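You operate a simulated robot arm through the tools that you are given. There is no shell and no other tool. Be economical: measure what you need, move in short steps, check, and stop when the job is done.

You are at the controls of a simulated two-armed robot. One attempt, no reset.

## Task
Dose 20 ML of dye into the wide beaker and stir it even.
Fine: Hold the doser can still while you set its knob, and again to turn it back to 0; stand it back. Stir dial at 300 RPM, then off. Set down upright: doser can.
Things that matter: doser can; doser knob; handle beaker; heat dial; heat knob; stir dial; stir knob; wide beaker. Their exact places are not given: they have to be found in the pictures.

It is judged by the outcome, as a careful person would: the job done as asked, and still so three seconds after it is handed in. It fails if anything else is knocked over, pushed out of place, dropped, spilled or broken.

## Robot
Two 7-joint arms with two-finger parallel grippers on one trunk, on a base that drives. Base frame: it is fixed to the floor where the robot stands at the start and does not move with it; the origin is under the middle of the robot, x ahead of it, y to its left, z up. Units: mm, degrees, N and s.
The left shoulder is at the start at [70, 163, 1320], the right one opposite. With the tool pointing down near the work surface each hand reaches from about 380 to 880 mm from the robot's upright axis, wherever it stands, measured 20 degrees to its own side. Places, roughly: doser knob [500, -200, 1100]; heat dial [500, 400, 1000]; heat knob [500, 700, 1000]; stir dial [500, 300, 1000]; stir knob [500, 600, 1000]. Payload 3.43 kg a hand.
The TCP of each hand is the grasp point between the finger pads, 34 mm short of the fingertips. In the tool frame z runs along the fingers and y along their closing line. The gripper opens to 128 mm. The fingers are 24 mm wide and 12 mm thick; the gripper's body (48 by 130 mm) begins 96 mm behind the TCP.
Orientation is that of the tool frame in the base frame, as [roll, pitch, yaw] about the fixed x, y, z axes, in that order (R = Rz(yaw) Ry(pitch) Rx(roll)). With the fingers straight down and closing along the base's y, the tool's x points along the base's -x, its y along +y and its z along -z.

## Interface
- The arms move only by the tool drive_tool. It takes "left_moves", "right_moves" or both (then of equal length, played together; a hand with none holds still); each is text: rows parted by semicolons, each of 7 numbers parted by spaces: the turn, a rotation vector about the base's x, y, z in degrees, then the shift along the base's x, y, z in mm, then the gripper command, from -1 (fully open) to 1 (shut), values between in proportion. In form: ax ay az dx dy dz hand; .... A call has 1 to 10 rows; each row shifts and turns the commanded pose from where the row before left it. Each row takes 0.2 s and may step no farther than 50 mm and 8.6 degrees from the row before; otherwise, or with a gripper value out of range, the whole call is refused. Where a pose cannot be reached the arm comes as near as it can. A force on the tool above 40 N (or 10 N above the force at the start of the call, whichever is more), or a blocked arm, ends the call early, and 0.2 s more pass. Each finger travels about 153 mm/s and halts on what it meets, pressing with about 30 N; the grip force reading is that of the motor and also rises with nothing between the fingers. The clock runs only during rows and for 0.2 s after the last one: add rows that do not move to give the fingers time. The reply holds the time, the measured pose of the TCP, the force on the tool along the base axes, the opening and the grip force, in the units named above and with some noise, with the torque about the TCP (base axes, N m) and any sound that the robot's microphone picked up.
- Cameras (640 x 400 px; columns grow to the right, rows downward): "scene" is now at [162.9, 11.9, 1554]; the picture's right is [0.20, -0.98, 0.00], its down [-0.47, -0.09, -0.88] and it looks along [0.86, 0.17, -0.48] (base axes); focal length 222 px, centre (320, 200). "left" rides on the left gripper at [76, 11, -160] in its tool frame; the picture's right is [-0.15, 0.99, 0.00], its down [-0.88, -0.13, -0.46] and it looks along [-0.45, -0.07, 0.89] (tool axes); focal length 234 px, centre (320, 200). "right" rides on the right gripper at [76, -11, -160] in its tool frame; the picture's right is [0.15, 0.99, 0.00], its down [-0.88, 0.13, -0.46] and it looks along [-0.45, 0.07, 0.89] (tool axes); focal length 234 px, centre (320, 200).
- camera(camera): a new picture of that camera. No time passes.
- move_column(by): slides the trunk up (or, below 0, down) by that many mm; the arms and the scene camera ride with it, the base frame stays. It gives what a move gives, with no picture.
- drive_base(legs): drives the robot by 1 to 6 legs, each [ahead, left, turn to the left] in mm, mm and degrees, along the robot's own axes; the way and the turn of a leg run together, so that a leg with both is an arc; at most 1500 mm and 180 degrees a leg. The arms and the cameras ride along, it lands a little off, and it stops where it bumps. It gives what a move gives.
- turn_head(pan, tilt): turns the head with the scene camera to pan (to the left, within 86 degrees either way) and tilt (down, from -29 to 69), counted from straight ahead of the robot. It gives what a move gives.
- locate(camera, pixels): for up to 12 pixels [column, row] of the newest picture of that camera ("zoom" is the newest enlarged one), the place [x, y, z] in the base frame of the surface seen there, good to about 2 mm, but the place of the scene camera against the robot may be out by one fixed shift of up to 25 mm in any direction. No time passes.
- zoom(camera, box): a new picture of the part [left, top, right, bottom] of that camera's present view, enlarged. No time passes.
- finish_job(): hands the job in; it is judged then, once.

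Keep the steps short. Do not move on a guess: measure, check each grasp and each placing, and mend mistakes. In all there are 80 turns and 62 pictures (those below and enlarged ones count). Leave the grippers open and the arms clear of the work at the hand-in unless told otherwise, and finish with a single line.

The tools are called after "Request:" as a command line: name --argument value ..., lists and objects as JSON in quotes. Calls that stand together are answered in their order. drive_tool: Moves the arms, as the interface text tells. Its arguments: {"type":"object","properties":{"left_moves":{"type":"string"},"right_moves":{"type":"string"}},"required":[]} The other tools are called the same way: move_column (by) slides the trunk up or down; drive_base (legs) drives the base; turn_head (pan, tilt) turns the head that bears the scene camera; camera (camera) takes a picture; locate (camera, pixels) gives the place of the surface under pixels of a picture; zoom (camera, box) takes an enlarged picture of a part of a camera's view; finish_job () hands the job in.

At the start:

```text
clock: 0.0
left_position: [398.4, 190.9, 1464.0]
left_ee_rot: [180.0, 0.0, 180.0]
left_contact_force: [-0.5, 0.2, 0.0]
left_wrist_torque: [-0.03, 0.01, 0.01]
left_gripper_width: 128.2
left_gripper_force: 0.0
right_position: [497.5, -157.6, 1426.9]
right_ee_rot: [180.0, 0.0, 179.8]
right_contact_force: [0.0, -0.7, -0.3]
right_wrist_torque: [0.02, 0.0, -0.01]
right_gripper_width: 128.0
right_gripper_force: 0.1
trunk travel left (down, up): [-800.0, 140.0]
robot x, y, heading: [0.9, -3.4, -0.1]
head pan, tilt: [11.3, 28.6]
```

scene: 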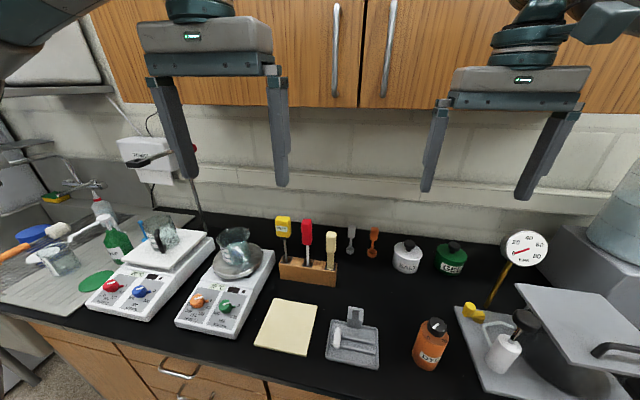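
right: 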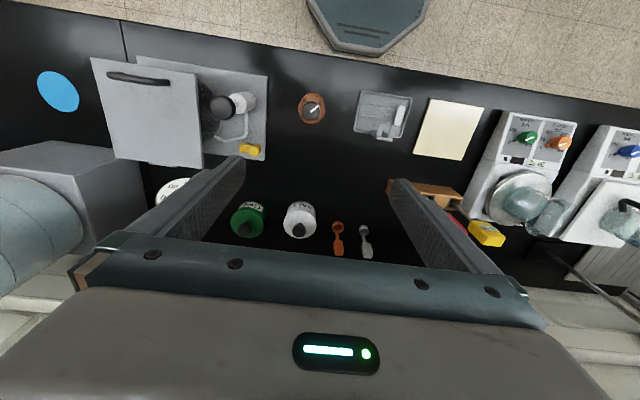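
left: 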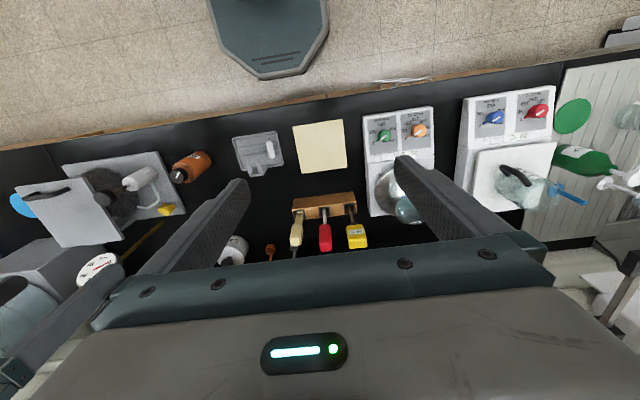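

I see two hotplates on the left and an orange can with a black knob at about (432,340). I'll zoom in on both areas.

Request:
zoom --camera "scene" --box '[80, 200, 290, 345]'

Request:
zoom --camera "scene" --box '[380, 290, 540, 390]'

Request:
zoom --camera "right" --box '[270, 80, 350, 130]'

Request:
zoom --camera "left" --box '[350, 80, 570, 220]'

```text
2.76 times, centred on (185, 272) of scene
```

zoom: 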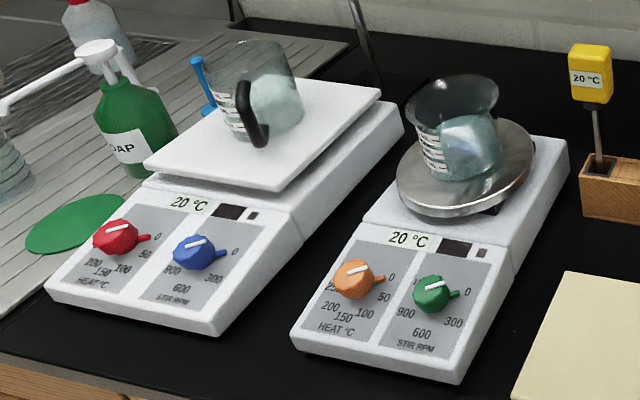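

```text
4.00 times, centred on (460, 340) of scene
```

zoom: 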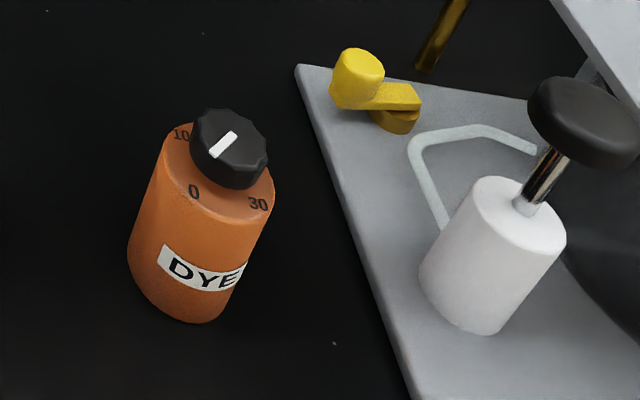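

```text
8.00 times, centred on (310, 105) of right
```

zoom: 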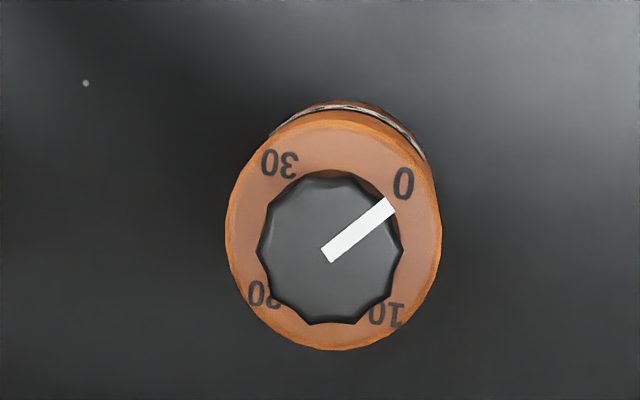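

```text
2.86 times, centred on (460, 150) of left
```

zoom: 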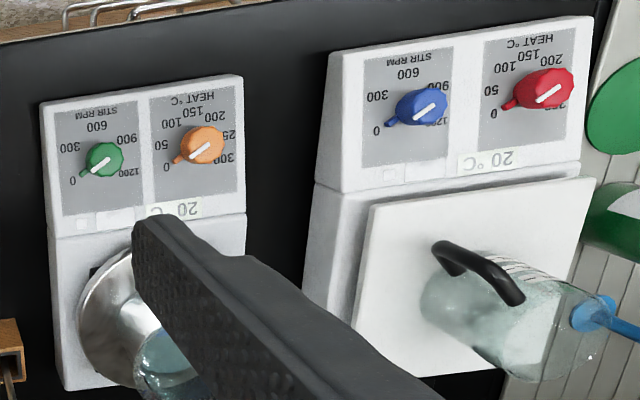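

Wide beaker on the round steel plate with green stir and orange heat dials; the orange can is labelled DYE, with 0/10/20/30 clockwise. Next I measure places.

Request:
locate --camera "right" --pixels '[[311, 105], [311, 93], [298, 106], [325, 106], [312, 120], [540, 40], [527, 138], [520, 190], [552, 205], [558, 143], [240, 105], [250, 148]]'

Request:
locate --camera "scene" --pixels '[[437, 325], [430, 350], [432, 322], [225, 304], [197, 300], [235, 260], [235, 233], [232, 280], [355, 345], [290, 325], [250, 228], [217, 236]]'

Request:
locate --camera "left" --pixels '[[384, 137], [419, 130], [398, 180], [405, 210], [430, 110], [362, 120], [400, 150], [190, 165], [180, 175], [210, 163]]'

```text
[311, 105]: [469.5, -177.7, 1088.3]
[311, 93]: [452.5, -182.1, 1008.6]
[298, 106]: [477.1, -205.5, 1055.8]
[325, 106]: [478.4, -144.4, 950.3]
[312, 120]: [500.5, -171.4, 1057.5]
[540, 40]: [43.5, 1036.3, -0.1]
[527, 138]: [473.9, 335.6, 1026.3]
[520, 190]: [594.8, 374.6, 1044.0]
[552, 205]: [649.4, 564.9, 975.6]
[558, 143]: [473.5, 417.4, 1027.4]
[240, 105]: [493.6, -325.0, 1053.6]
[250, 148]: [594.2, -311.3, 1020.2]
```

```text
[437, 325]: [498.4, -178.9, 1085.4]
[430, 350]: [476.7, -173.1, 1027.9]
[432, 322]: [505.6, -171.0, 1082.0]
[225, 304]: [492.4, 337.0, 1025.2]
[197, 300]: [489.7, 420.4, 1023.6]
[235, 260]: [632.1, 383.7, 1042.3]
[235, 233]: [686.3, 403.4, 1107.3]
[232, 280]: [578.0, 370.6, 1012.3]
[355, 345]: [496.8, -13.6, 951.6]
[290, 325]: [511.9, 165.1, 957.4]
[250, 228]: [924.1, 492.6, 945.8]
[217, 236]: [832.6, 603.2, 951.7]
```

```text
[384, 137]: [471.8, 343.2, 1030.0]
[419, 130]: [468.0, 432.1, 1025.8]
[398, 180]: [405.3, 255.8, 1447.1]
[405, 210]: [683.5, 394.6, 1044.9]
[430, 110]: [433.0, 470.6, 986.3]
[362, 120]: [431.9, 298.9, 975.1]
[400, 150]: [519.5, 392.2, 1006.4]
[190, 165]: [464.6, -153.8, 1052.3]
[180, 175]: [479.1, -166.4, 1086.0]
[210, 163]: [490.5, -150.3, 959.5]
```

The can axis is near (475,-175), shoulder z 1057 and knob top 1088. I'll turn the left hand to a near-horizontal forward-pointing pose while lowering, and move the right hand aside.

Request:
drive_tool --left_moves "0 -7.8 0 3 -10 -30 -1;0 -7.8 0 3 -10 -30 -1;0 -7.8 0 3 -10 -30 -1;0 -7.8 0 3 -10 -30 -1;0 -7.8 0 3 -10 -30 -1;0 -7.8 0 3 -10 -30 -1;0 -7.8 0 3 -10 -30 -1;0 -7.8 0 3 -10 -30 -1;0 -7.6 0 3 -10 -30 -1;0 0 0 0 0 0 -1" --right_moves "0 0 0 -5 -15 -8 -1;0 0 0 -5 -15 -8 -1;0 0 0 -5 -15 -8 -1;0 0 0 -5 -15 -8 -1;0 0 0 -5 -15 -8 -1;0 0 0 -5 -15 -8 -1;0 0 0 -5 -15 -8 -1;0 0 0 -5 -15 -8 -1;0 0 0 -5 -15 -8 -1;0 0 0 0 0 0 -1"

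Request:
camera --camera "scene"

Request:
camera --camera "left"

Request:
camera --camera "right"

```text
clock: 2.2
left_position: [524.1, 34.0, 1257.0]
left_ee_rot: [-179.7, 70.0, -179.7]
left_contact_force: [0.0, -0.5, -0.2]
left_wrist_torque: [0.04, 0.0, -0.02]
left_gripper_width: 128.3
left_gripper_force: 0.0
left hand out of reach, approached as far as the arm can: row 5, 6, 7, 8, 9
right_position: [452.7, -290.6, 1356.0]
right_ee_rot: [180.0, 0.0, 179.9]
right_contact_force: [-0.4, 1.2, 0.5]
right_wrist_torque: [-0.06, 0.0, 0.0]
right_gripper_width: 128.1
right_gripper_force: 0.0
trunk travel left (down, up): [-800.0, 140.0]
robot x, y, heading: [1.8, -1.3, 0.1]
head pan, tilt: [11.3, 28.6]
```

```text
54 pictures are left
```

scene: 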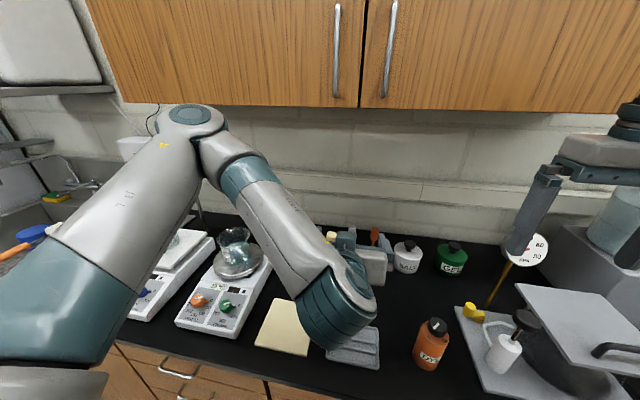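

```text
53 pictures are left
```

left: 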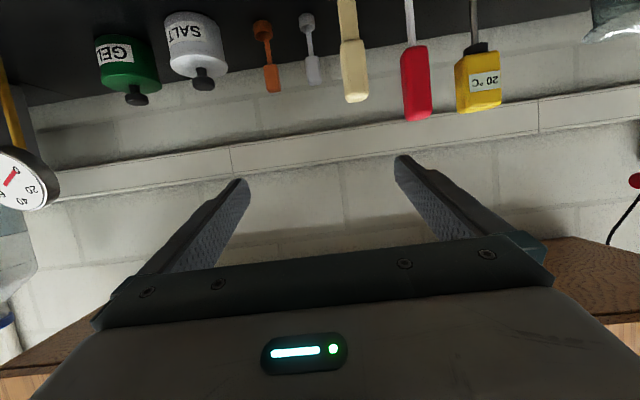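

```text
52 pictures are left
```

right: 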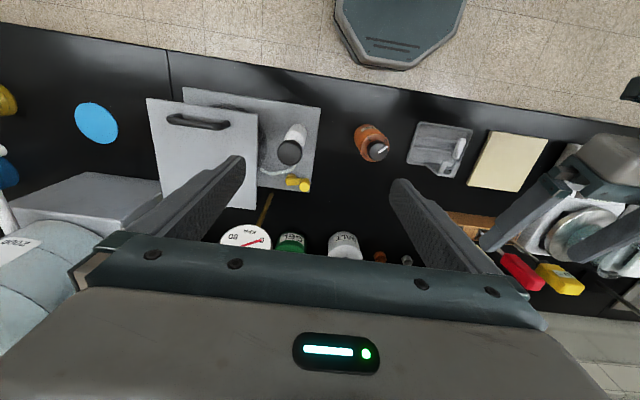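

The arm can't fold that close to the robot when horizontal. I'll drive the base back 220 mm and read the new poses.

Request:
drive_base --legs '[[-220, 0, 0]]'

Request:
drive_tool --left_moves "0 0 0 0 0 0 -1;0 0 0 0 0 0 -1"

```text
clock: 3.9
left_position: [303.0, 33.5, 1256.3]
left_ee_rot: [179.9, 69.7, -179.9]
left_contact_force: [0.5, -0.7, 0.3]
left_wrist_torque: [-0.01, 0.0, 0.0]
left_gripper_width: 127.9
left_gripper_force: 0.0
right_position: [233.7, -290.2, 1355.2]
right_ee_rot: [-180.0, -0.1, 180.0]
right_contact_force: [-0.4, -0.3, -1.7]
right_wrist_torque: [0.05, 0.02, -0.01]
right_gripper_width: 128.2
right_gripper_force: 0.0
trunk travel left (down, up): [-800.0, 140.0]
robot x, y, heading: [-223.8, 1.5, -0.2]
head pan, tilt: [11.3, 28.6]
```

```text
clock: 4.5
left_position: [302.6, 34.5, 1255.8]
left_ee_rot: [179.9, 69.9, -179.9]
left_contact_force: [0.2, 0.9, 0.3]
left_wrist_torque: [0.01, -0.01, 0.01]
left_gripper_width: 128.0
left_gripper_force: 0.1
right_position: [232.4, -289.6, 1355.6]
right_ee_rot: [180.0, 0.0, -180.0]
right_contact_force: [0.4, -0.3, -0.1]
right_wrist_torque: [0.0, -0.01, -0.03]
right_gripper_width: 128.1
right_gripper_force: 0.0
trunk travel left (down, up): [-800.0, 140.0]
robot x, y, heading: [-221.1, -1.1, -0.1]
head pan, tilt: [11.3, 28.6]
```

Now moving left to a pre-grasp in front of the can: yaw -30, at about (370,-115,1015).

Request:
drive_tool --left_moves "0 0 -5 10 -21 -34 -1;0 0 -5 10 -21 -34 -1;0 0 -5 10 -21 -34 -1;0 0 -5 10 -21 -34 -1;0 0 -5 10 -21 -34 -1;0 0 -5 10 -21 -34 -1;0 0 0 7 -24 -36 -1;0 0 0 0 0 0 -1"

Request:
camera --camera "left"

Request:
camera --camera "scene"

```text
clock: 6.3
left_position: [366.3, -114.9, 1015.7]
left_ee_rot: [179.9, 69.9, 150.1]
left_contact_force: [0.2, -0.7, 0.6]
left_wrist_torque: [-0.01, 0.0, 0.01]
left_gripper_width: 127.9
left_gripper_force: 0.1
right_position: [230.4, -289.4, 1356.1]
right_ee_rot: [180.0, 0.1, -180.0]
right_contact_force: [-0.5, 0.4, 0.1]
right_wrist_torque: [-0.02, 0.0, 0.01]
right_gripper_width: 128.1
right_gripper_force: 0.0
trunk travel left (down, up): [-800.0, 140.0]
robot x, y, heading: [-221.0, 1.9, 0.1]
head pan, tilt: [11.3, 28.6]
```

```text
51 pictures are left
```

left: 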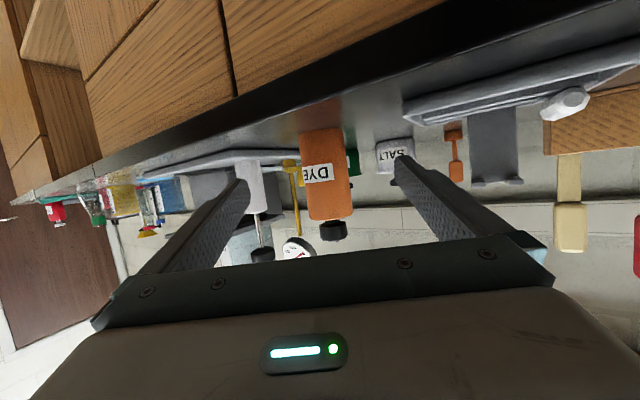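

```text
50 pictures are left
```

scene: 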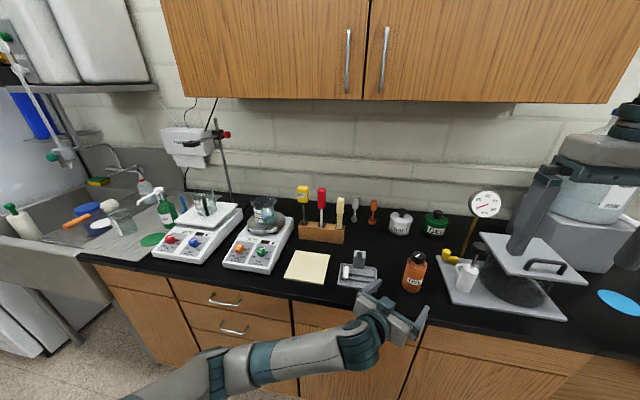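

The can shows between the fingers at (327,175). Locating its edges and neighbours.

Request:
locate --camera "left" --pixels '[[305, 160], [325, 160], [345, 160], [328, 130], [328, 200], [333, 230], [310, 200], [348, 200], [260, 190], [405, 108], [640, 50]]'

```text
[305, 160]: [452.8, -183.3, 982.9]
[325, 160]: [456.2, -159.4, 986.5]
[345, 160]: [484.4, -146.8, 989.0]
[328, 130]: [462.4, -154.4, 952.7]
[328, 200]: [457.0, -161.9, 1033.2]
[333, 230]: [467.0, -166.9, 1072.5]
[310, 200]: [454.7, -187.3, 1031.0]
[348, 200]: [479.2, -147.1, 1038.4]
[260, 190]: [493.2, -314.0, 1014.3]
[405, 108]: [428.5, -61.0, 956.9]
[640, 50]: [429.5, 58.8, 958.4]
```

The can centre fits (480,-177.5), radius about 29. The left line is within 3 mm. Advancing onto it, then closing.

Request:
drive_tool --left_moves "0 0 0 28.5 -15.6 -3 -1;0 0 0 28.5 -15.6 -3 -1;0 0 0 28.5 -15.6 -3 -1;0 0 0 28.5 -15.6 -3 -1;0 0 0 0 0 0 -1"

Request:
camera --camera "left"

Request:
locate --camera "left" --pixels '[[290, 150], [320, 150], [350, 150], [320, 230]]'

```text
clock: 7.5
left_position: [482.1, -175.2, 1004.2]
left_ee_rot: [-180.0, 69.8, 150.2]
left_contact_force: [-0.1, 0.6, 0.6]
left_wrist_torque: [-0.02, -0.02, -0.05]
left_gripper_width: 128.0
left_gripper_force: 0.1
right_position: [230.5, -290.0, 1357.0]
right_ee_rot: [179.9, 0.1, -179.9]
right_contact_force: [-0.8, 0.0, -0.3]
right_wrist_torque: [-0.03, 0.0, 0.02]
right_gripper_width: 127.9
right_gripper_force: 0.1
trunk travel left (down, up): [-800.0, 140.0]
robot x, y, heading: [-223.6, -1.4, 0.1]
head pan, tilt: [11.3, 28.6]
```

```text
49 pictures are left
```

left: 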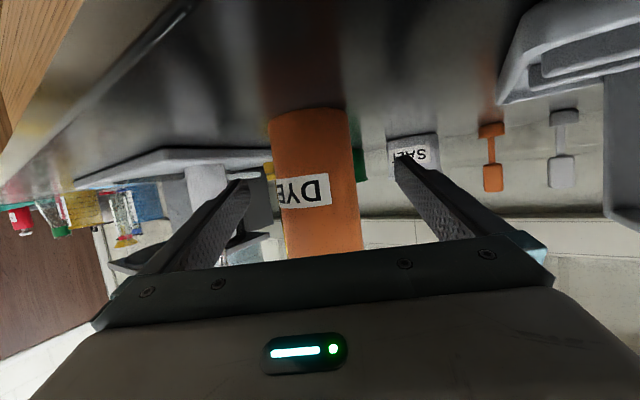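

```text
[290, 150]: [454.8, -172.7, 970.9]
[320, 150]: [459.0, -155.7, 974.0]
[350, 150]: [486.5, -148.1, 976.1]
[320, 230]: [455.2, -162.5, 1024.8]
```

Centered within about 2 mm; nudge -2 in y and close gently.

Request:
drive_tool --left_moves "0 0 0 -1 -2 0 -0.6;0 0 0 0 0 0 -0.3;0 0 0 0 0 0 -0.05;0 0 0 0 0 0 0.05;0 0 0 0 0 0 0.12;0 0 0 0 0 0 0.4;0 0 0 0 0 0 1;0 0 0 0 0 0 1"

Request:
camera --camera "left"

```text
clock: 9.3
left_position: [480.2, -179.7, 1004.6]
left_ee_rot: [-179.9, 69.8, 150.1]
left_contact_force: [0.2, -0.3, 1.5]
left_wrist_torque: [0.02, 0.01, -0.03]
left_gripper_width: 56.8
left_gripper_force: 29.9
right_position: [230.0, -291.4, 1356.2]
right_ee_rot: [-179.9, 0.0, 180.0]
right_contact_force: [0.6, 1.0, -0.9]
right_wrist_torque: [0.02, -0.03, 0.0]
right_gripper_width: 128.1
right_gripper_force: 0.2
trunk travel left (down, up): [-800.0, 140.0]
robot x, y, heading: [-224.4, 0.8, 0.3]
head pan, tilt: [11.3, 28.6]
```

```text
48 pictures are left
```

left: 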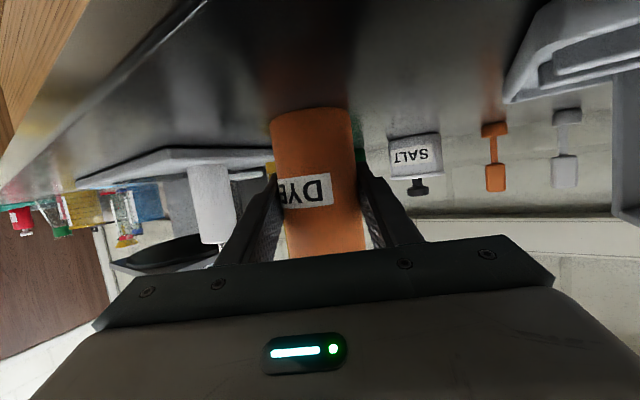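

Gripped at 56.8 mm. Now bringing the right hand above the knob at about (480,-179,1250).

Request:
drive_tool --right_moves "0 0 0 42 18.5 -17 -1;0 0 0 42 18.5 -17 -1;0 0 0 42 18.5 -17 -1;0 0 0 42 18.5 -17 -1;0 0 0 42 18.5 -17 -1;0 0 0 40 18.5 -17 -1;0 0 0 0 0 0 -1"

Request:
camera --camera "right"

Request:
zoom --camera "right" --box '[272, 60, 368, 120]'

Request:
camera --camera "scene"

```text
clock: 10.9
left_position: [479.6, -179.2, 1005.4]
left_ee_rot: [179.7, 69.8, 150.0]
left_contact_force: [0.0, 1.3, -0.1]
left_wrist_torque: [0.0, -0.01, 0.0]
left_gripper_width: 56.7
left_gripper_force: 30.1
right_position: [484.2, -178.9, 1255.0]
right_ee_rot: [179.9, 0.1, -180.0]
right_contact_force: [0.4, 0.1, 0.3]
right_wrist_torque: [0.04, -0.05, 0.0]
right_gripper_width: 128.3
right_gripper_force: 0.1
trunk travel left (down, up): [-800.0, 140.0]
robot x, y, heading: [-226.0, 0.3, -0.1]
head pan, tilt: [11.3, 28.6]
```

```text
47 pictures are left
```

right: 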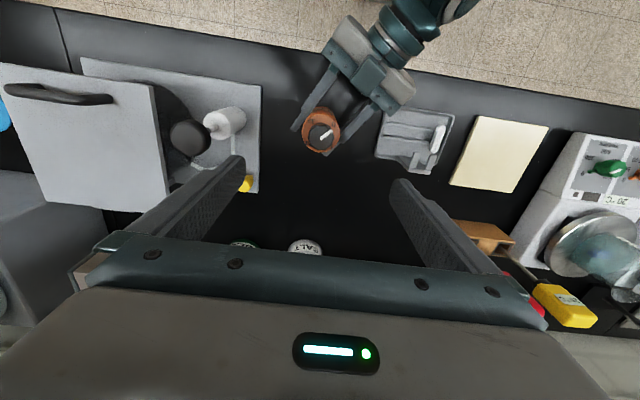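

```text
6.67 times, centred on (320, 90) of right
```

zoom: 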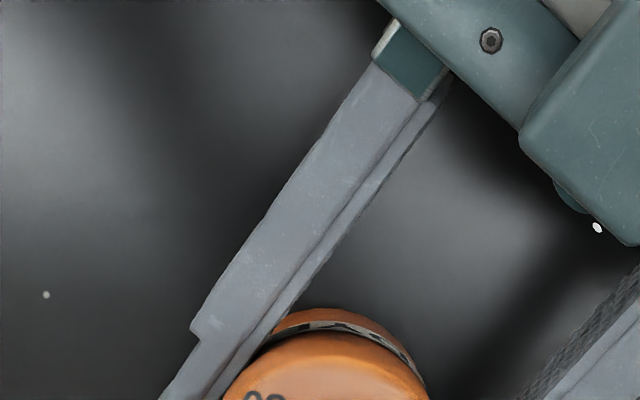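

```text
45 pictures are left
```

scene: 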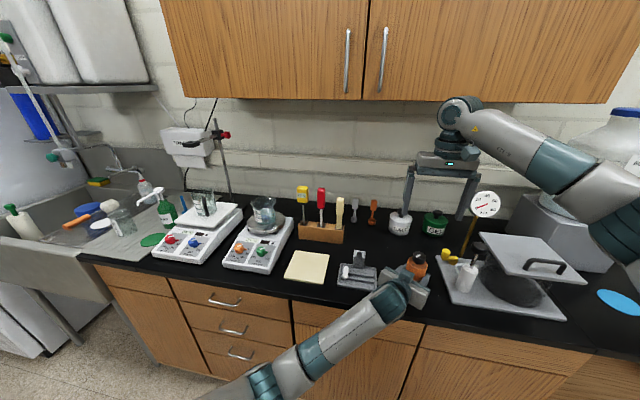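

Request:
locate --camera "right" --pixels '[[322, 137], [310, 140], [334, 133], [320, 148], [321, 126], [305, 120]]'

Request:
zoom --camera "right" --box '[288, 105, 352, 165]'

```text
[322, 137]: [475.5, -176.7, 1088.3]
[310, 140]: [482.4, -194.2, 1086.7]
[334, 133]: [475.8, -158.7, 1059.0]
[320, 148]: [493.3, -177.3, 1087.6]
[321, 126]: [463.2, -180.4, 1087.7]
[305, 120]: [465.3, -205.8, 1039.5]
```

```text
6.67 times, centred on (320, 135) of right
```

zoom: 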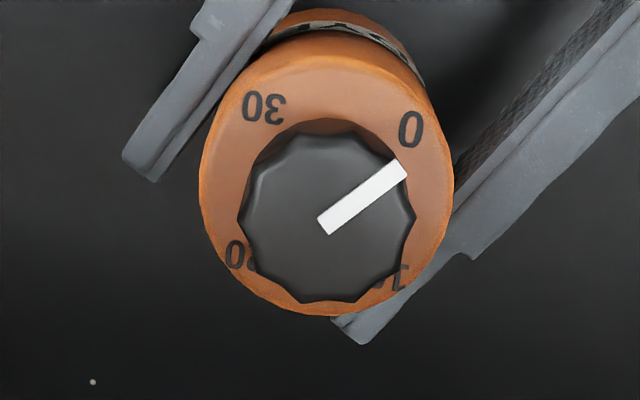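

Knob centre (478,-178), top z 1088, radius about 18, pointer at 0; 20 lies 180° clockwise. I'll pre-turn the right hand +86°, narrow the fingers to about 70 mm and come down to z≈1150.

Request:
drive_tool --right_moves "0 0 8.6 -0.6 0.1 -10 -0.1;0 0 8.6 -0.6 0.1 -10 -0.1;0 0 8.6 -0.6 0.1 -10 -0.1;0 0 8.6 -0.6 0.1 -10 -0.1;0 0 8.6 -0.6 0.1 -10 -0.1;0 0 8.6 -0.6 0.1 -10 -0.1;0 0 8.6 -0.6 0.1 -10 -0.1;0 0 8.6 -0.6 0.1 -10 -0.1;0 0 8.6 -0.6 0.1 -10 -0.1;0 0 8.6 -0.6 0.1 -10 -0.1"

Request:
camera --camera "right"

```text
clock: 13.1
left_position: [482.0, -180.0, 1005.1]
left_ee_rot: [180.0, 69.9, 150.2]
left_contact_force: [0.2, 0.4, 0.8]
left_wrist_torque: [0.05, 0.02, -0.02]
left_gripper_width: 56.8
left_gripper_force: 30.3
right_position: [477.4, -179.0, 1207.3]
right_ee_rot: [179.9, -0.1, -139.8]
right_contact_force: [-0.3, 0.0, 0.4]
right_wrist_torque: [-0.02, -0.01, -0.01]
right_gripper_width: 70.3
right_gripper_force: 0.0
right hand out of reach, approached as far as the arm can: row 5, 6, 7, 8, 9, 10
trunk travel left (down, up): [-800.0, 140.0]
robot x, y, heading: [-221.3, -0.1, 0.1]
head pan, tilt: [11.3, 28.6]
```

```text
43 pictures are left
```

right: 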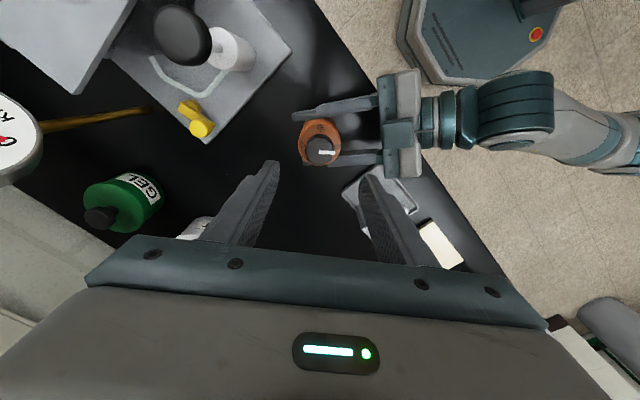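

Yaw limit is about +40°; the command restarts from the actual pose. I'll back off 4°, and descend over the knob to z≈1097.

Request:
drive_tool --right_moves "0 0 -4 0.3 0.3 -22 -0.1;0 0 0 0.3 0.3 -22 -0.1;0 0 0 0 0 -22 -0.1;0 0 0 0 0 -22 -0.1;0 0 0 0 0 -15 -0.1;0 0 0 0 0 -7 -0.1;0 0 0 0 0 0 -0.1"

Request:
camera --camera "right"

Request:
camera --camera "left"

```text
clock: 14.7
left_position: [480.8, -179.8, 1004.6]
left_ee_rot: [-179.9, 70.0, 150.1]
left_contact_force: [-0.6, 0.3, 0.3]
left_wrist_torque: [0.06, -0.06, -0.04]
left_gripper_width: 56.6
left_gripper_force: 29.8
right_position: [479.0, -176.6, 1097.2]
right_ee_rot: [180.0, 0.0, -143.7]
right_contact_force: [-0.2, -0.1, -0.4]
right_wrist_torque: [-0.01, 0.0, -0.03]
right_gripper_width: 70.4
right_gripper_force: 0.1
trunk travel left (down, up): [-800.0, 140.0]
robot x, y, heading: [-224.1, -1.2, 0.2]
head pan, tilt: [11.3, 28.6]
```

```text
42 pictures are left
```

right: 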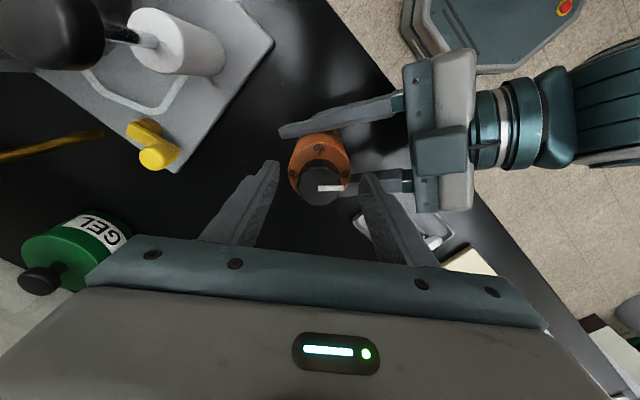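

```text
41 pictures are left
```

left: 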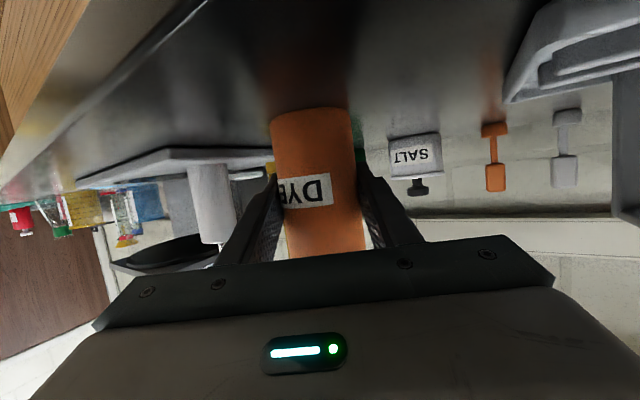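

The knob sits between the right fingertips. Closing on it.

Request:
drive_tool --right_moves "0 0 0 0 -1 0 0.2;0 0 0 0 0 0 0.35;0 0 0 0 0 0 0.42;0 0 0 0 0 0 0.5;0 0 0 0 0 0 1;0 0 0 0 0 0 1"

Request:
camera --camera "right"

```text
clock: 16.1
left_position: [480.2, -181.4, 1005.5]
left_ee_rot: [179.9, 69.8, 150.1]
left_contact_force: [3.9, -2.6, 0.6]
left_wrist_torque: [0.43, 0.3, -0.05]
left_gripper_width: 56.9
left_gripper_force: 30.0
right_position: [479.1, -179.2, 1096.2]
right_ee_rot: [179.9, 0.0, -143.7]
right_contact_force: [-3.3, 1.6, 1.2]
right_wrist_torque: [-0.28, -0.06, 0.03]
right_gripper_width: 34.6
right_gripper_force: 29.9
trunk travel left (down, up): [-800.0, 140.0]
robot x, y, heading: [-222.8, 0.2, 0.3]
head pan, tilt: [11.3, 28.6]
```

```text
40 pictures are left
```

right: 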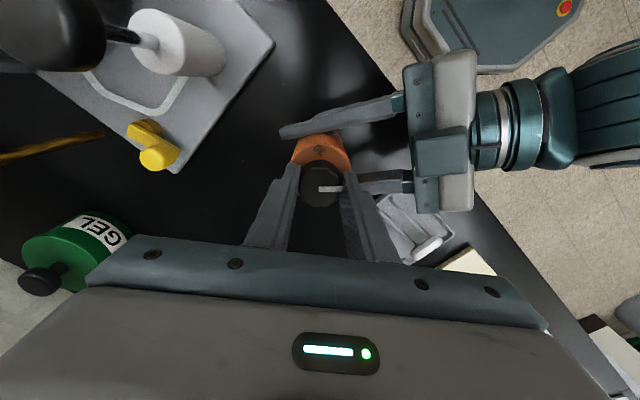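

Knob gripped at 34.6 mm. Turning clockwise 80° first.

Request:
drive_tool --right_moves "0 0 -8 0 0 0 1;0 0 -8 0 0 0 1;0 0 -8 0 0 0 1;0 0 -8 0 0 0 1;0 0 -8 0 0 0 1;0 0 -8 0 0 0 1;0 0 -8 0 0 0 1;0 0 -8 0 0 0 1;0 0 -8 0 0 0 1;0 0 -8 0 0 0 1"

Request:
camera --camera "right"

```text
clock: 18.3
left_position: [480.3, -179.7, 1005.8]
left_ee_rot: [180.0, 69.9, 150.0]
left_contact_force: [-1.6, 2.8, 1.8]
left_wrist_torque: [0.04, -0.33, -0.04]
left_gripper_width: 56.6
left_gripper_force: 30.1
right_position: [479.9, -178.8, 1097.3]
right_ee_rot: [-179.9, -0.1, 136.0]
right_contact_force: [1.6, -2.8, 0.2]
right_wrist_torque: [-0.35, 0.18, 0.0]
right_gripper_width: 34.5
right_gripper_force: 29.7
trunk travel left (down, up): [-800.0, 140.0]
robot x, y, heading: [-222.8, -2.1, 0.3]
head pan, tilt: [11.3, 28.6]
```

```text
39 pictures are left
```

right: 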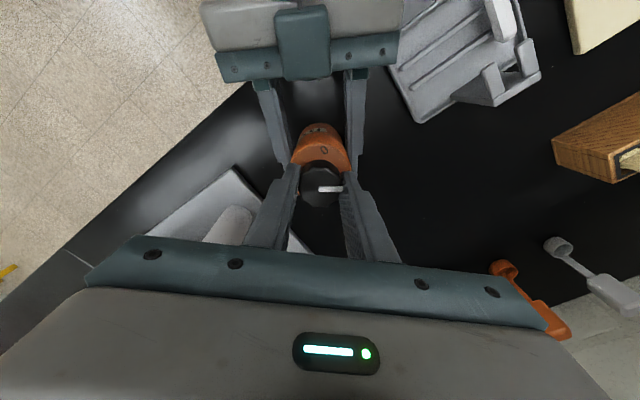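

The pointer stays fixed in the hand, so the knob has turned 80°. Another 85°.

Request:
drive_tool --right_moves "0 0 -8.5 0 0 0 1;0 0 -8.5 0 0 0 1;0 0 -8.5 0 0 0 1;0 0 -8.5 0 0 0 1;0 0 -8.5 0 0 0 1;0 0 -8.5 0 0 0 1;0 0 -8.5 0 0 0 1;0 0 -8.5 0 0 0 1;0 0 -8.5 0 0 0 1;0 0 -8.5 0 0 0 1"

```text
clock: 20.5
left_position: [480.9, -179.5, 1005.6]
left_ee_rot: [179.9, 69.9, 150.1]
left_contact_force: [9.1, 2.3, 0.8]
left_wrist_torque: [0.14, 0.46, -0.09]
left_gripper_width: 56.9
left_gripper_force: 30.3
right_position: [478.1, -178.8, 1097.6]
right_ee_rot: [-180.0, 0.0, 51.0]
right_contact_force: [-6.6, -3.2, 3.8]
right_wrist_torque: [-0.37, -0.08, 0.01]
right_gripper_width: 34.0
right_gripper_force: 30.3
trunk travel left (down, up): [-800.0, 140.0]
robot x, y, heading: [-222.2, -1.5, 0.1]
head pan, tilt: [11.3, 28.6]
```

165° done; 15° more.

Request:
drive_tool --right_moves "0 0 -7.5 0 0 0 1;0 0 -7.3 0 0 0 1;0 0 0 0 0 0 1"

Request:
camera --camera "right"

Request:
zoom --camera "right" --box '[272, 120, 368, 220]'

```text
clock: 21.3
left_position: [480.5, -179.3, 1006.4]
left_ee_rot: [179.9, 70.0, 150.1]
left_contact_force: [10.6, 2.6, 0.6]
left_wrist_torque: [0.33, 0.45, 0.01]
left_gripper_width: 56.8
left_gripper_force: 30.0
right_position: [479.4, -178.3, 1096.7]
right_ee_rot: [179.9, -0.1, 36.3]
right_contact_force: [-8.3, -2.2, 1.7]
right_wrist_torque: [-0.37, 0.12, -0.04]
right_gripper_width: 34.2
right_gripper_force: 30.6
trunk travel left (down, up): [-800.0, 140.0]
robot x, y, heading: [-228.7, -2.3, 0.0]
head pan, tilt: [11.3, 28.6]
```

```text
38 pictures are left
```

right: 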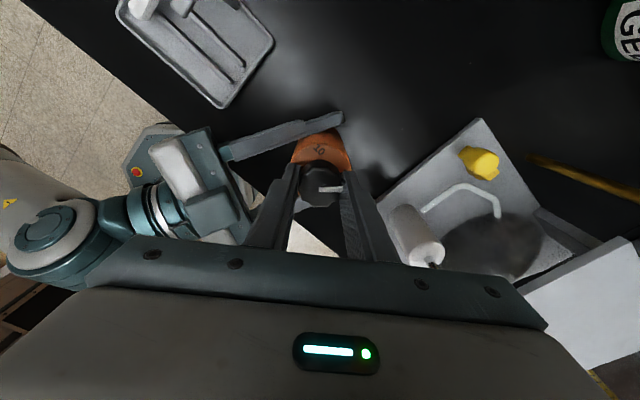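

```text
4.00 times, centred on (320, 170) of right
```

zoom: 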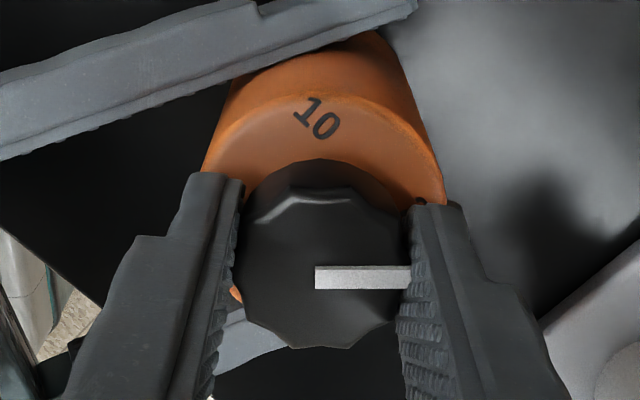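

Turned 180°. Releasing the knob a little, lifting the right hand to verify the pointer.

Request:
drive_tool --right_moves "0 0 0 0 0 0 0.3;0 0 0 0 0 0 0;0 0 0 0 0 10 0;0 0 0 0 0 25 0;0 0 0 0 0 35 0;0 0 0 0 0 40 0;0 0 0 0 0 45 0;0 0 0 0 0 0 -0.5"

Request:
zoom --camera "right" --box '[272, 105, 368, 165]'

```text
clock: 23.1
left_position: [480.4, -180.8, 1004.9]
left_ee_rot: [179.8, 69.9, 150.0]
left_contact_force: [0.1, -0.2, 0.8]
left_wrist_torque: [0.08, -0.04, 0.05]
left_gripper_width: 56.4
left_gripper_force: 30.3
right_position: [479.6, -178.6, 1251.8]
right_ee_rot: [180.0, 0.0, 36.4]
right_contact_force: [0.2, -0.6, 0.0]
right_wrist_torque: [-0.01, 0.03, 0.0]
right_gripper_width: 95.9
right_gripper_force: 0.2
trunk travel left (down, up): [-800.0, 140.0]
robot x, y, heading: [-223.9, -0.4, -0.0]
head pan, tilt: [11.3, 28.6]
```

```text
6.67 times, centred on (320, 135) of right
```

zoom: 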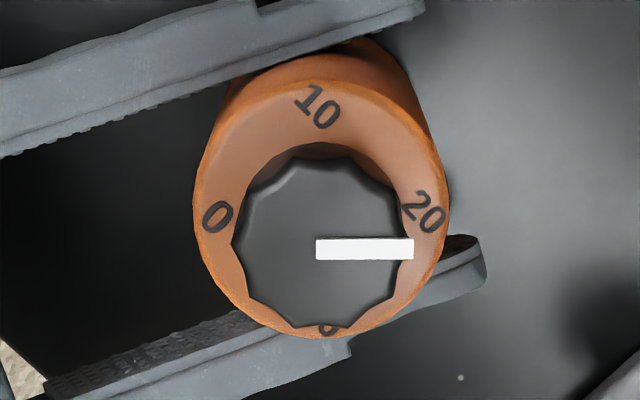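

Pointer is at the 20 mark. Lifting the can straight up and backing the right hand away to the right.

Request:
drive_tool --left_moves "0 0 0 0 0 8 1;0 0 0 0 0 15 1;0 0 0 0 0 25 1;0 0 0 0 0 25 1;0 0 0 0 0 25 1;0 0 0 0 0 25 1;0 0 0 0 0 25 1;0 0 0 0 0 0 1" --right_moves "0 0 5 0 -30 15 -0.5;0 0 5 -10 -30 15 -0.5;0 0 5 -10 -30 15 -0.5;0 0 5 -10 -30 15 -0.5;0 0 5 -10 -20 15 -0.5;0 0 5 -10 0 0 -0.5;0 0 5 -10 0 0 -0.5;0 0 0 0 0 0 -0.5"

Request:
drive_base --legs '[[0, 260, 0]]'

Request:
camera --camera "scene"

Request:
zoom --camera "scene" --box '[200, 180, 360, 290]'

```text
clock: 24.9
left_position: [480.2, -181.5, 1151.4]
left_ee_rot: [179.9, 69.9, 150.2]
left_contact_force: [0.3, -0.3, -1.8]
left_wrist_torque: [0.02, 0.0, 0.0]
left_gripper_width: 56.7
left_gripper_force: 30.2
right_position: [418.9, -318.5, 1329.0]
right_ee_rot: [179.9, -0.1, 71.5]
right_contact_force: [0.6, -0.4, -0.5]
right_wrist_torque: [-0.01, 0.0, 0.02]
right_gripper_width: 96.1
right_gripper_force: 0.1
trunk travel left (down, up): [-800.0, 140.0]
robot x, y, heading: [-222.6, 1.5, 0.2]
head pan, tilt: [11.3, 28.6]
```

```text
clock: 26.8
left_position: [479.4, 81.8, 1149.9]
left_ee_rot: [179.9, 69.8, 150.2]
left_contact_force: [-0.5, -0.2, -1.5]
left_wrist_torque: [-0.03, -0.01, 0.03]
left_gripper_width: 56.7
left_gripper_force: 29.9
right_position: [418.5, -53.7, 1328.8]
right_ee_rot: [179.9, 0.0, 71.5]
right_contact_force: [0.5, 0.6, -0.3]
right_wrist_torque: [0.03, -0.04, -0.03]
right_gripper_width: 96.2
right_gripper_force: 0.0
trunk travel left (down, up): [-800.0, 140.0]
robot x, y, heading: [-223.1, 265.4, 0.3]
head pan, tilt: [11.3, 28.6]
```

```text
35 pictures are left
```

scene: 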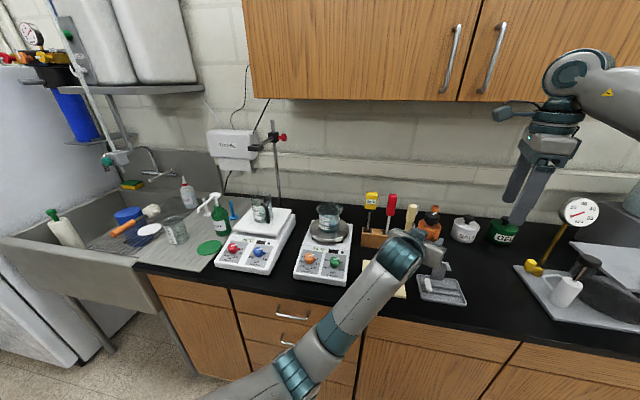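

```text
3.64 times, centred on (280, 235) of scene
```

zoom: 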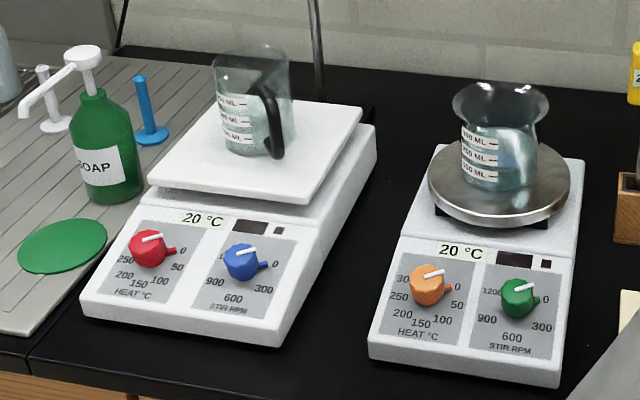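

Locating the beaker rim, marks, and dials from the scene view (dials used to calibrate the scene offset).

Request:
locate --camera "zoom" --pixels '[[515, 290], [427, 285], [480, 160], [500, 190], [470, 210], [535, 210], [500, 83], [500, 125], [455, 100], [546, 102], [432, 185], [568, 185]]'

Request:
zoom --camera "scene" --box '[290, 190, 370, 290]'

```text
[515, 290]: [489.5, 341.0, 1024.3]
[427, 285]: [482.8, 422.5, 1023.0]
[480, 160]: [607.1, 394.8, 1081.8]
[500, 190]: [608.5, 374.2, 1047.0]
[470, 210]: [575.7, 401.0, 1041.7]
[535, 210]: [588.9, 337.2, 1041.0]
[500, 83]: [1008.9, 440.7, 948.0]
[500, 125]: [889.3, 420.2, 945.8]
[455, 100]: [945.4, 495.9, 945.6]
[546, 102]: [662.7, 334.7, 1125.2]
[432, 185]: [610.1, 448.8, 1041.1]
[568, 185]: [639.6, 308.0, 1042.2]
```

```text
4.00 times, centred on (330, 240) of scene
```

zoom: 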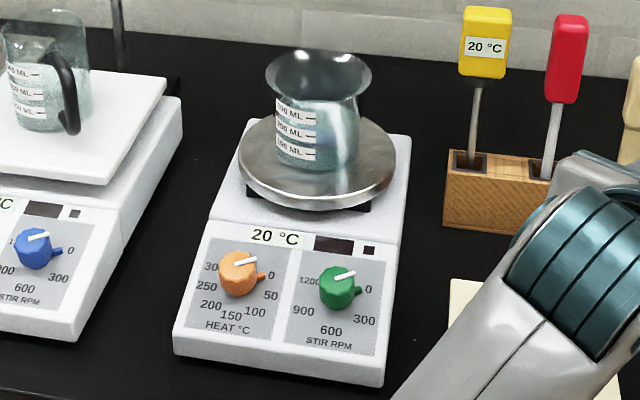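

The beaker centre comes out about (633,381) after calibration, rim z about 1125. I'll turn the left hand to face forward, raise to z≈1210 and go to (500,290), checking the thermometer height too.

Request:
locate --camera "zoom" --pixels '[[487, 10], [487, 60], [567, 20], [335, 285], [318, 66], [366, 75], [318, 100], [320, 52]]'

Request:
drive_tool --left_moves "0 0 5 3 30 10 1;0 0 5 3 30 10 1;0 0 5 3 30 10 1;0 0 5 3 30 10 1;0 0 5 3 30 10 1;0 0 5 3 30 10 1;0 0 0 3 28 0 1;0 0 0 0 0 0 1"

Request:
camera --camera "left"

```text
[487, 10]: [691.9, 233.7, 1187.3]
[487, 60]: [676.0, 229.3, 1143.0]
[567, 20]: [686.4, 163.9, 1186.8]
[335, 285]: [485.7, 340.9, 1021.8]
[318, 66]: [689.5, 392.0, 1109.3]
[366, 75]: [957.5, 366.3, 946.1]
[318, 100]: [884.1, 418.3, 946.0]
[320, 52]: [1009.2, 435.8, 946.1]
```

```text
clock: 28.6
left_position: [505.9, 313.7, 1203.2]
left_ee_rot: [173.1, 69.9, 175.2]
left_contact_force: [-0.1, -0.1, -1.4]
left_wrist_torque: [0.01, 0.01, -0.01]
left_gripper_width: 57.0
left_gripper_force: 30.1
right_position: [418.7, -54.1, 1327.3]
right_ee_rot: [-180.0, 0.1, 71.4]
right_contact_force: [0.4, -0.4, -0.1]
right_wrist_torque: [0.01, 0.01, 0.0]
right_gripper_width: 95.8
right_gripper_force: 0.1
trunk travel left (down, up): [-800.0, 140.0]
robot x, y, heading: [-225.4, 260.9, 0.1]
head pan, tilt: [11.3, 28.6]
```

```text
32 pictures are left
```

left: 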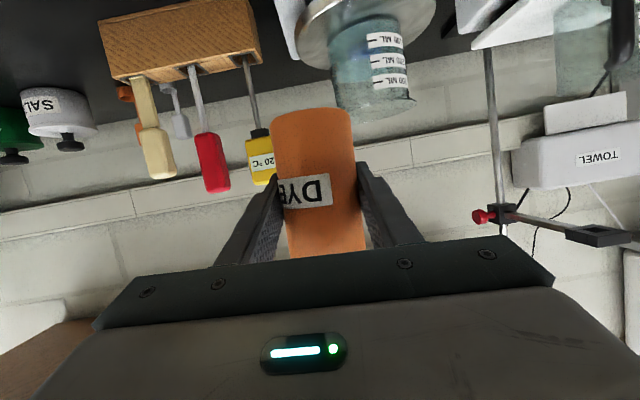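

The left camera sees the beaker at (375,65). Locating rim and label points with it.

Request:
locate --camera "left" --pixels '[[336, 108], [415, 103], [378, 118], [385, 40], [390, 80], [340, 60], [395, 60], [320, 8], [437, 10], [375, 100], [375, 106], [333, 75]]'

Request:
zoom --camera "left" --box '[288, 0, 448, 125]'

```text
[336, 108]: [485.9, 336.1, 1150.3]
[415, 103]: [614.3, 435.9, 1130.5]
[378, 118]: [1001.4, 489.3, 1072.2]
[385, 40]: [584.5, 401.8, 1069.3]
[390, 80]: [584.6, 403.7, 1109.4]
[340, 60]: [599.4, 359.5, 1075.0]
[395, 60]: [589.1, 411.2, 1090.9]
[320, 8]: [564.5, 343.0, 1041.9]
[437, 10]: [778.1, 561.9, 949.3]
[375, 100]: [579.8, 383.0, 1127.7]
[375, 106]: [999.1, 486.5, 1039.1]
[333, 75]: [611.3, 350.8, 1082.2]
```

```text
3.20 times, centred on (368, 62) of left
```

zoom: 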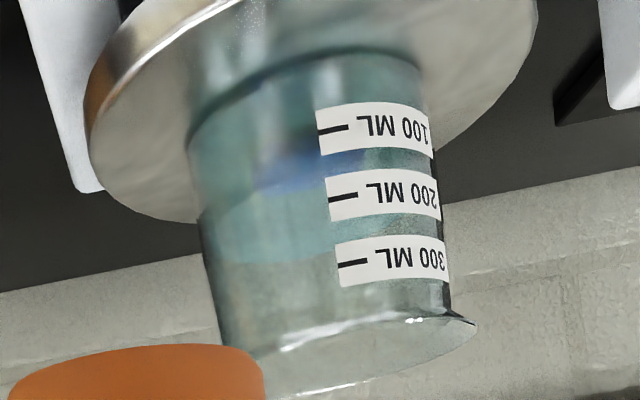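

Beaker centre is about (625,388), radius 40, rim z 1130. I'll rise and carry the can upright over the beaker to (626,387,1240).

Request:
drive_tool --left_moves "-1.2 0 -0.9 0 0 20 1;-1.2 0 -0.9 0 0 17 1;0 0 0 40 24 0 1;0 0 0 40 24 0 1;0 0 0 40 25 0 1;0 0 0 0 0 0 1"

```text
clock: 30.0
left_position: [619.9, 362.0, 1251.2]
left_ee_rot: [-173.0, 69.8, -175.0]
left_contact_force: [0.0, -0.3, -1.5]
left_wrist_torque: [-0.03, -0.05, 0.03]
left_gripper_width: 56.9
left_gripper_force: 30.0
right_position: [417.6, -52.7, 1327.3]
right_ee_rot: [179.9, 0.0, 71.4]
right_contact_force: [0.0, -0.1, 0.1]
right_wrist_torque: [0.03, 0.0, 0.0]
right_gripper_width: 96.0
right_gripper_force: 0.1
trunk travel left (down, up): [-800.0, 140.0]
robot x, y, heading: [-225.2, 268.7, 0.0]
head pan, tilt: [11.3, 28.6]
```

Commands count from the commanded pose; now it sits at (620,362). I'll correct this small offset, then roll the can 60° leftward keeping its top over the beaker.

Request:
drive_tool --left_moves "1.2 0 0.85 3 12.5 -4 1;1.2 0 0.85 3 12.5 -4 1;-7.05 0 2.565 0.75 -8.2 0 1;-7.05 0 2.565 0.75 -8.2 0 1;-7.05 0 2.565 0.75 -8.2 0 1;-7.05 0 2.565 0.75 -8.2 0 1;-7.05 0 2.565 2 -6 0 1;-7.05 0 2.565 2 -6 0 1;-7.05 0 2.565 2 -6 0 1;-7.05 0 2.565 2 -6 0 1"

Request:
camera --camera "scene"

```text
clock: 32.4
left_position: [644.0, 366.8, 1240.1]
left_ee_rot: [-112.8, 29.5, -98.9]
left_contact_force: [-0.2, -0.1, -1.2]
left_wrist_torque: [-0.03, -0.01, 0.0]
left_gripper_width: 56.6
left_gripper_force: 29.9
right_position: [418.8, -52.6, 1328.2]
right_ee_rot: [-179.9, 0.0, 71.4]
right_contact_force: [0.2, -0.6, 0.5]
right_wrist_torque: [-0.01, 0.01, 0.01]
right_gripper_width: 96.0
right_gripper_force: 0.0
trunk travel left (down, up): [-800.0, 140.0]
robot x, y, heading: [-224.6, 263.6, -0.0]
head pan, tilt: [11.3, 28.6]
stopped in row 10 (left hand): the arm was blocked; the commanded pose is now the measured one
```

```text
30 pictures are left
```

scene: 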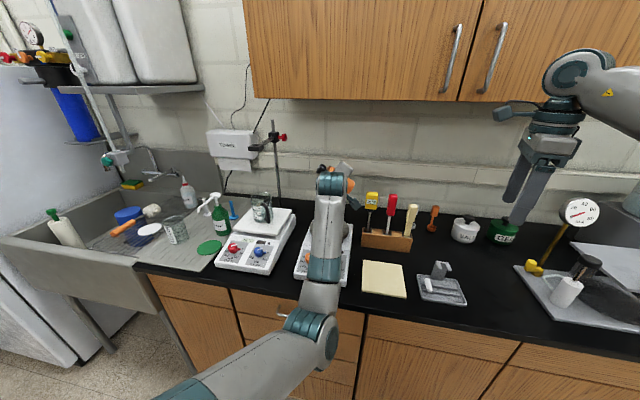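

The can is tipped 59° with no contact force; the arm is limited toward the right of its shoulder. I'll raise 60 mm and shift the base 120 mm right so the pour lies straight ahead of the left shoulder.

Request:
drive_tool --left_moves "0 0 0 0 0 20 1;0 0 0 0 0 20 1;0 0 0 0 0 20 1;0 0 0 0 0 0 1"

Request:
drive_base --legs '[[0, -120, 0]]'

```text
clock: 33.4
left_position: [646.7, 371.5, 1299.7]
left_ee_rot: [-112.9, 29.6, -98.7]
left_contact_force: [-0.3, 0.0, -2.6]
left_wrist_torque: [0.0, 0.0, 0.02]
left_gripper_width: 56.6
left_gripper_force: 30.1
right_position: [418.4, -52.8, 1329.4]
right_ee_rot: [-180.0, 0.0, 71.4]
right_contact_force: [-0.9, 0.1, 0.0]
right_wrist_torque: [-0.03, 0.02, 0.0]
right_gripper_width: 96.0
right_gripper_force: 0.1
trunk travel left (down, up): [-800.0, 140.0]
robot x, y, heading: [-225.3, 265.7, 0.2]
head pan, tilt: [11.3, 28.6]
```

```text
clock: 34.6
left_position: [647.0, 253.0, 1299.1]
left_ee_rot: [-112.8, 29.6, -98.6]
left_contact_force: [-0.3, -0.4, -2.2]
left_wrist_torque: [-0.01, 0.01, -0.01]
left_gripper_width: 56.5
left_gripper_force: 29.9
right_position: [418.9, -170.5, 1328.6]
right_ee_rot: [-180.0, 0.1, 71.4]
right_contact_force: [0.2, 0.7, 0.0]
right_wrist_torque: [0.0, 0.01, -0.01]
right_gripper_width: 96.0
right_gripper_force: 0.1
trunk travel left (down, up): [-800.0, 140.0]
robot x, y, heading: [-223.8, 147.0, 0.4]
head pan, tilt: [11.3, 28.6]
```

Moving to the pour-arc position (637,330,1245) and rolling on to 90°.

Request:
drive_tool --left_moves "0 0 0 -3 26 -3 1;0 0 0 -3 26 -22 1;0 0 0 -4 25 -30 1;-7.05 0 2.565 2.75 -2.25 0 1;-7.05 0 2.565 2.75 -2.25 0 1;-7.05 0 2.565 2.75 -2.25 0 1;-7.05 0 2.565 2.75 -2.25 0 1;0 0 0 0 0 0 1"

Request:
camera --camera "scene"

Request:
zoom --camera "scene" --box '[180, 160, 340, 280]'

```text
clock: 36.4
left_position: [648.2, 336.0, 1245.1]
left_ee_rot: [-111.1, 2.4, -86.5]
left_contact_force: [-1.2, -0.5, -2.6]
left_wrist_torque: [-0.01, -0.03, 0.0]
left_gripper_width: 56.7
left_gripper_force: 29.6
right_position: [419.1, -172.5, 1329.7]
right_ee_rot: [-180.0, 0.0, 71.5]
right_contact_force: [-0.5, 0.6, -0.1]
right_wrist_torque: [0.01, -0.02, 0.0]
right_gripper_width: 95.6
right_gripper_force: 0.1
trunk travel left (down, up): [-800.0, 140.0]
robot x, y, heading: [-223.1, 144.3, 0.0]
head pan, tilt: [11.3, 28.6]
```

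```text
29 pictures are left
```

scene: 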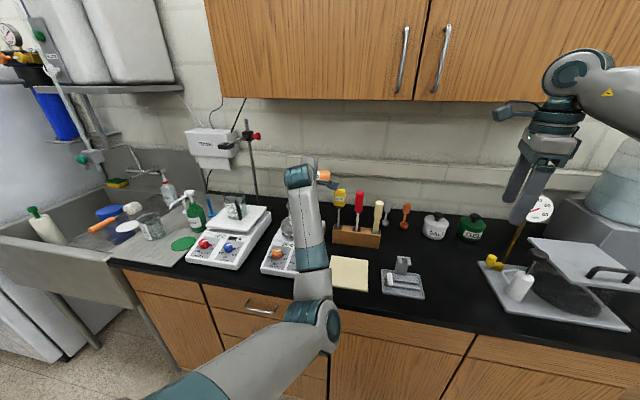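

```text
3.33 times, centred on (260, 220) of scene
```

zoom: 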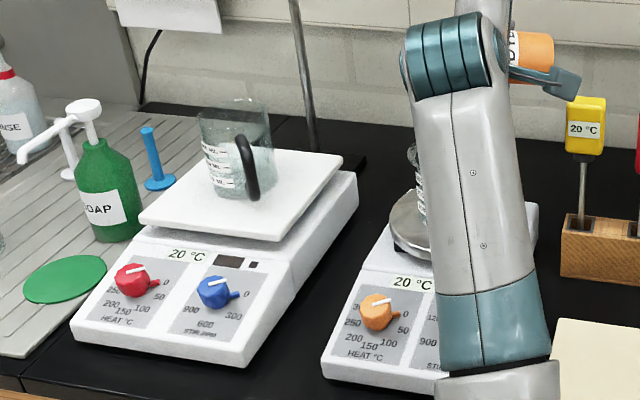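

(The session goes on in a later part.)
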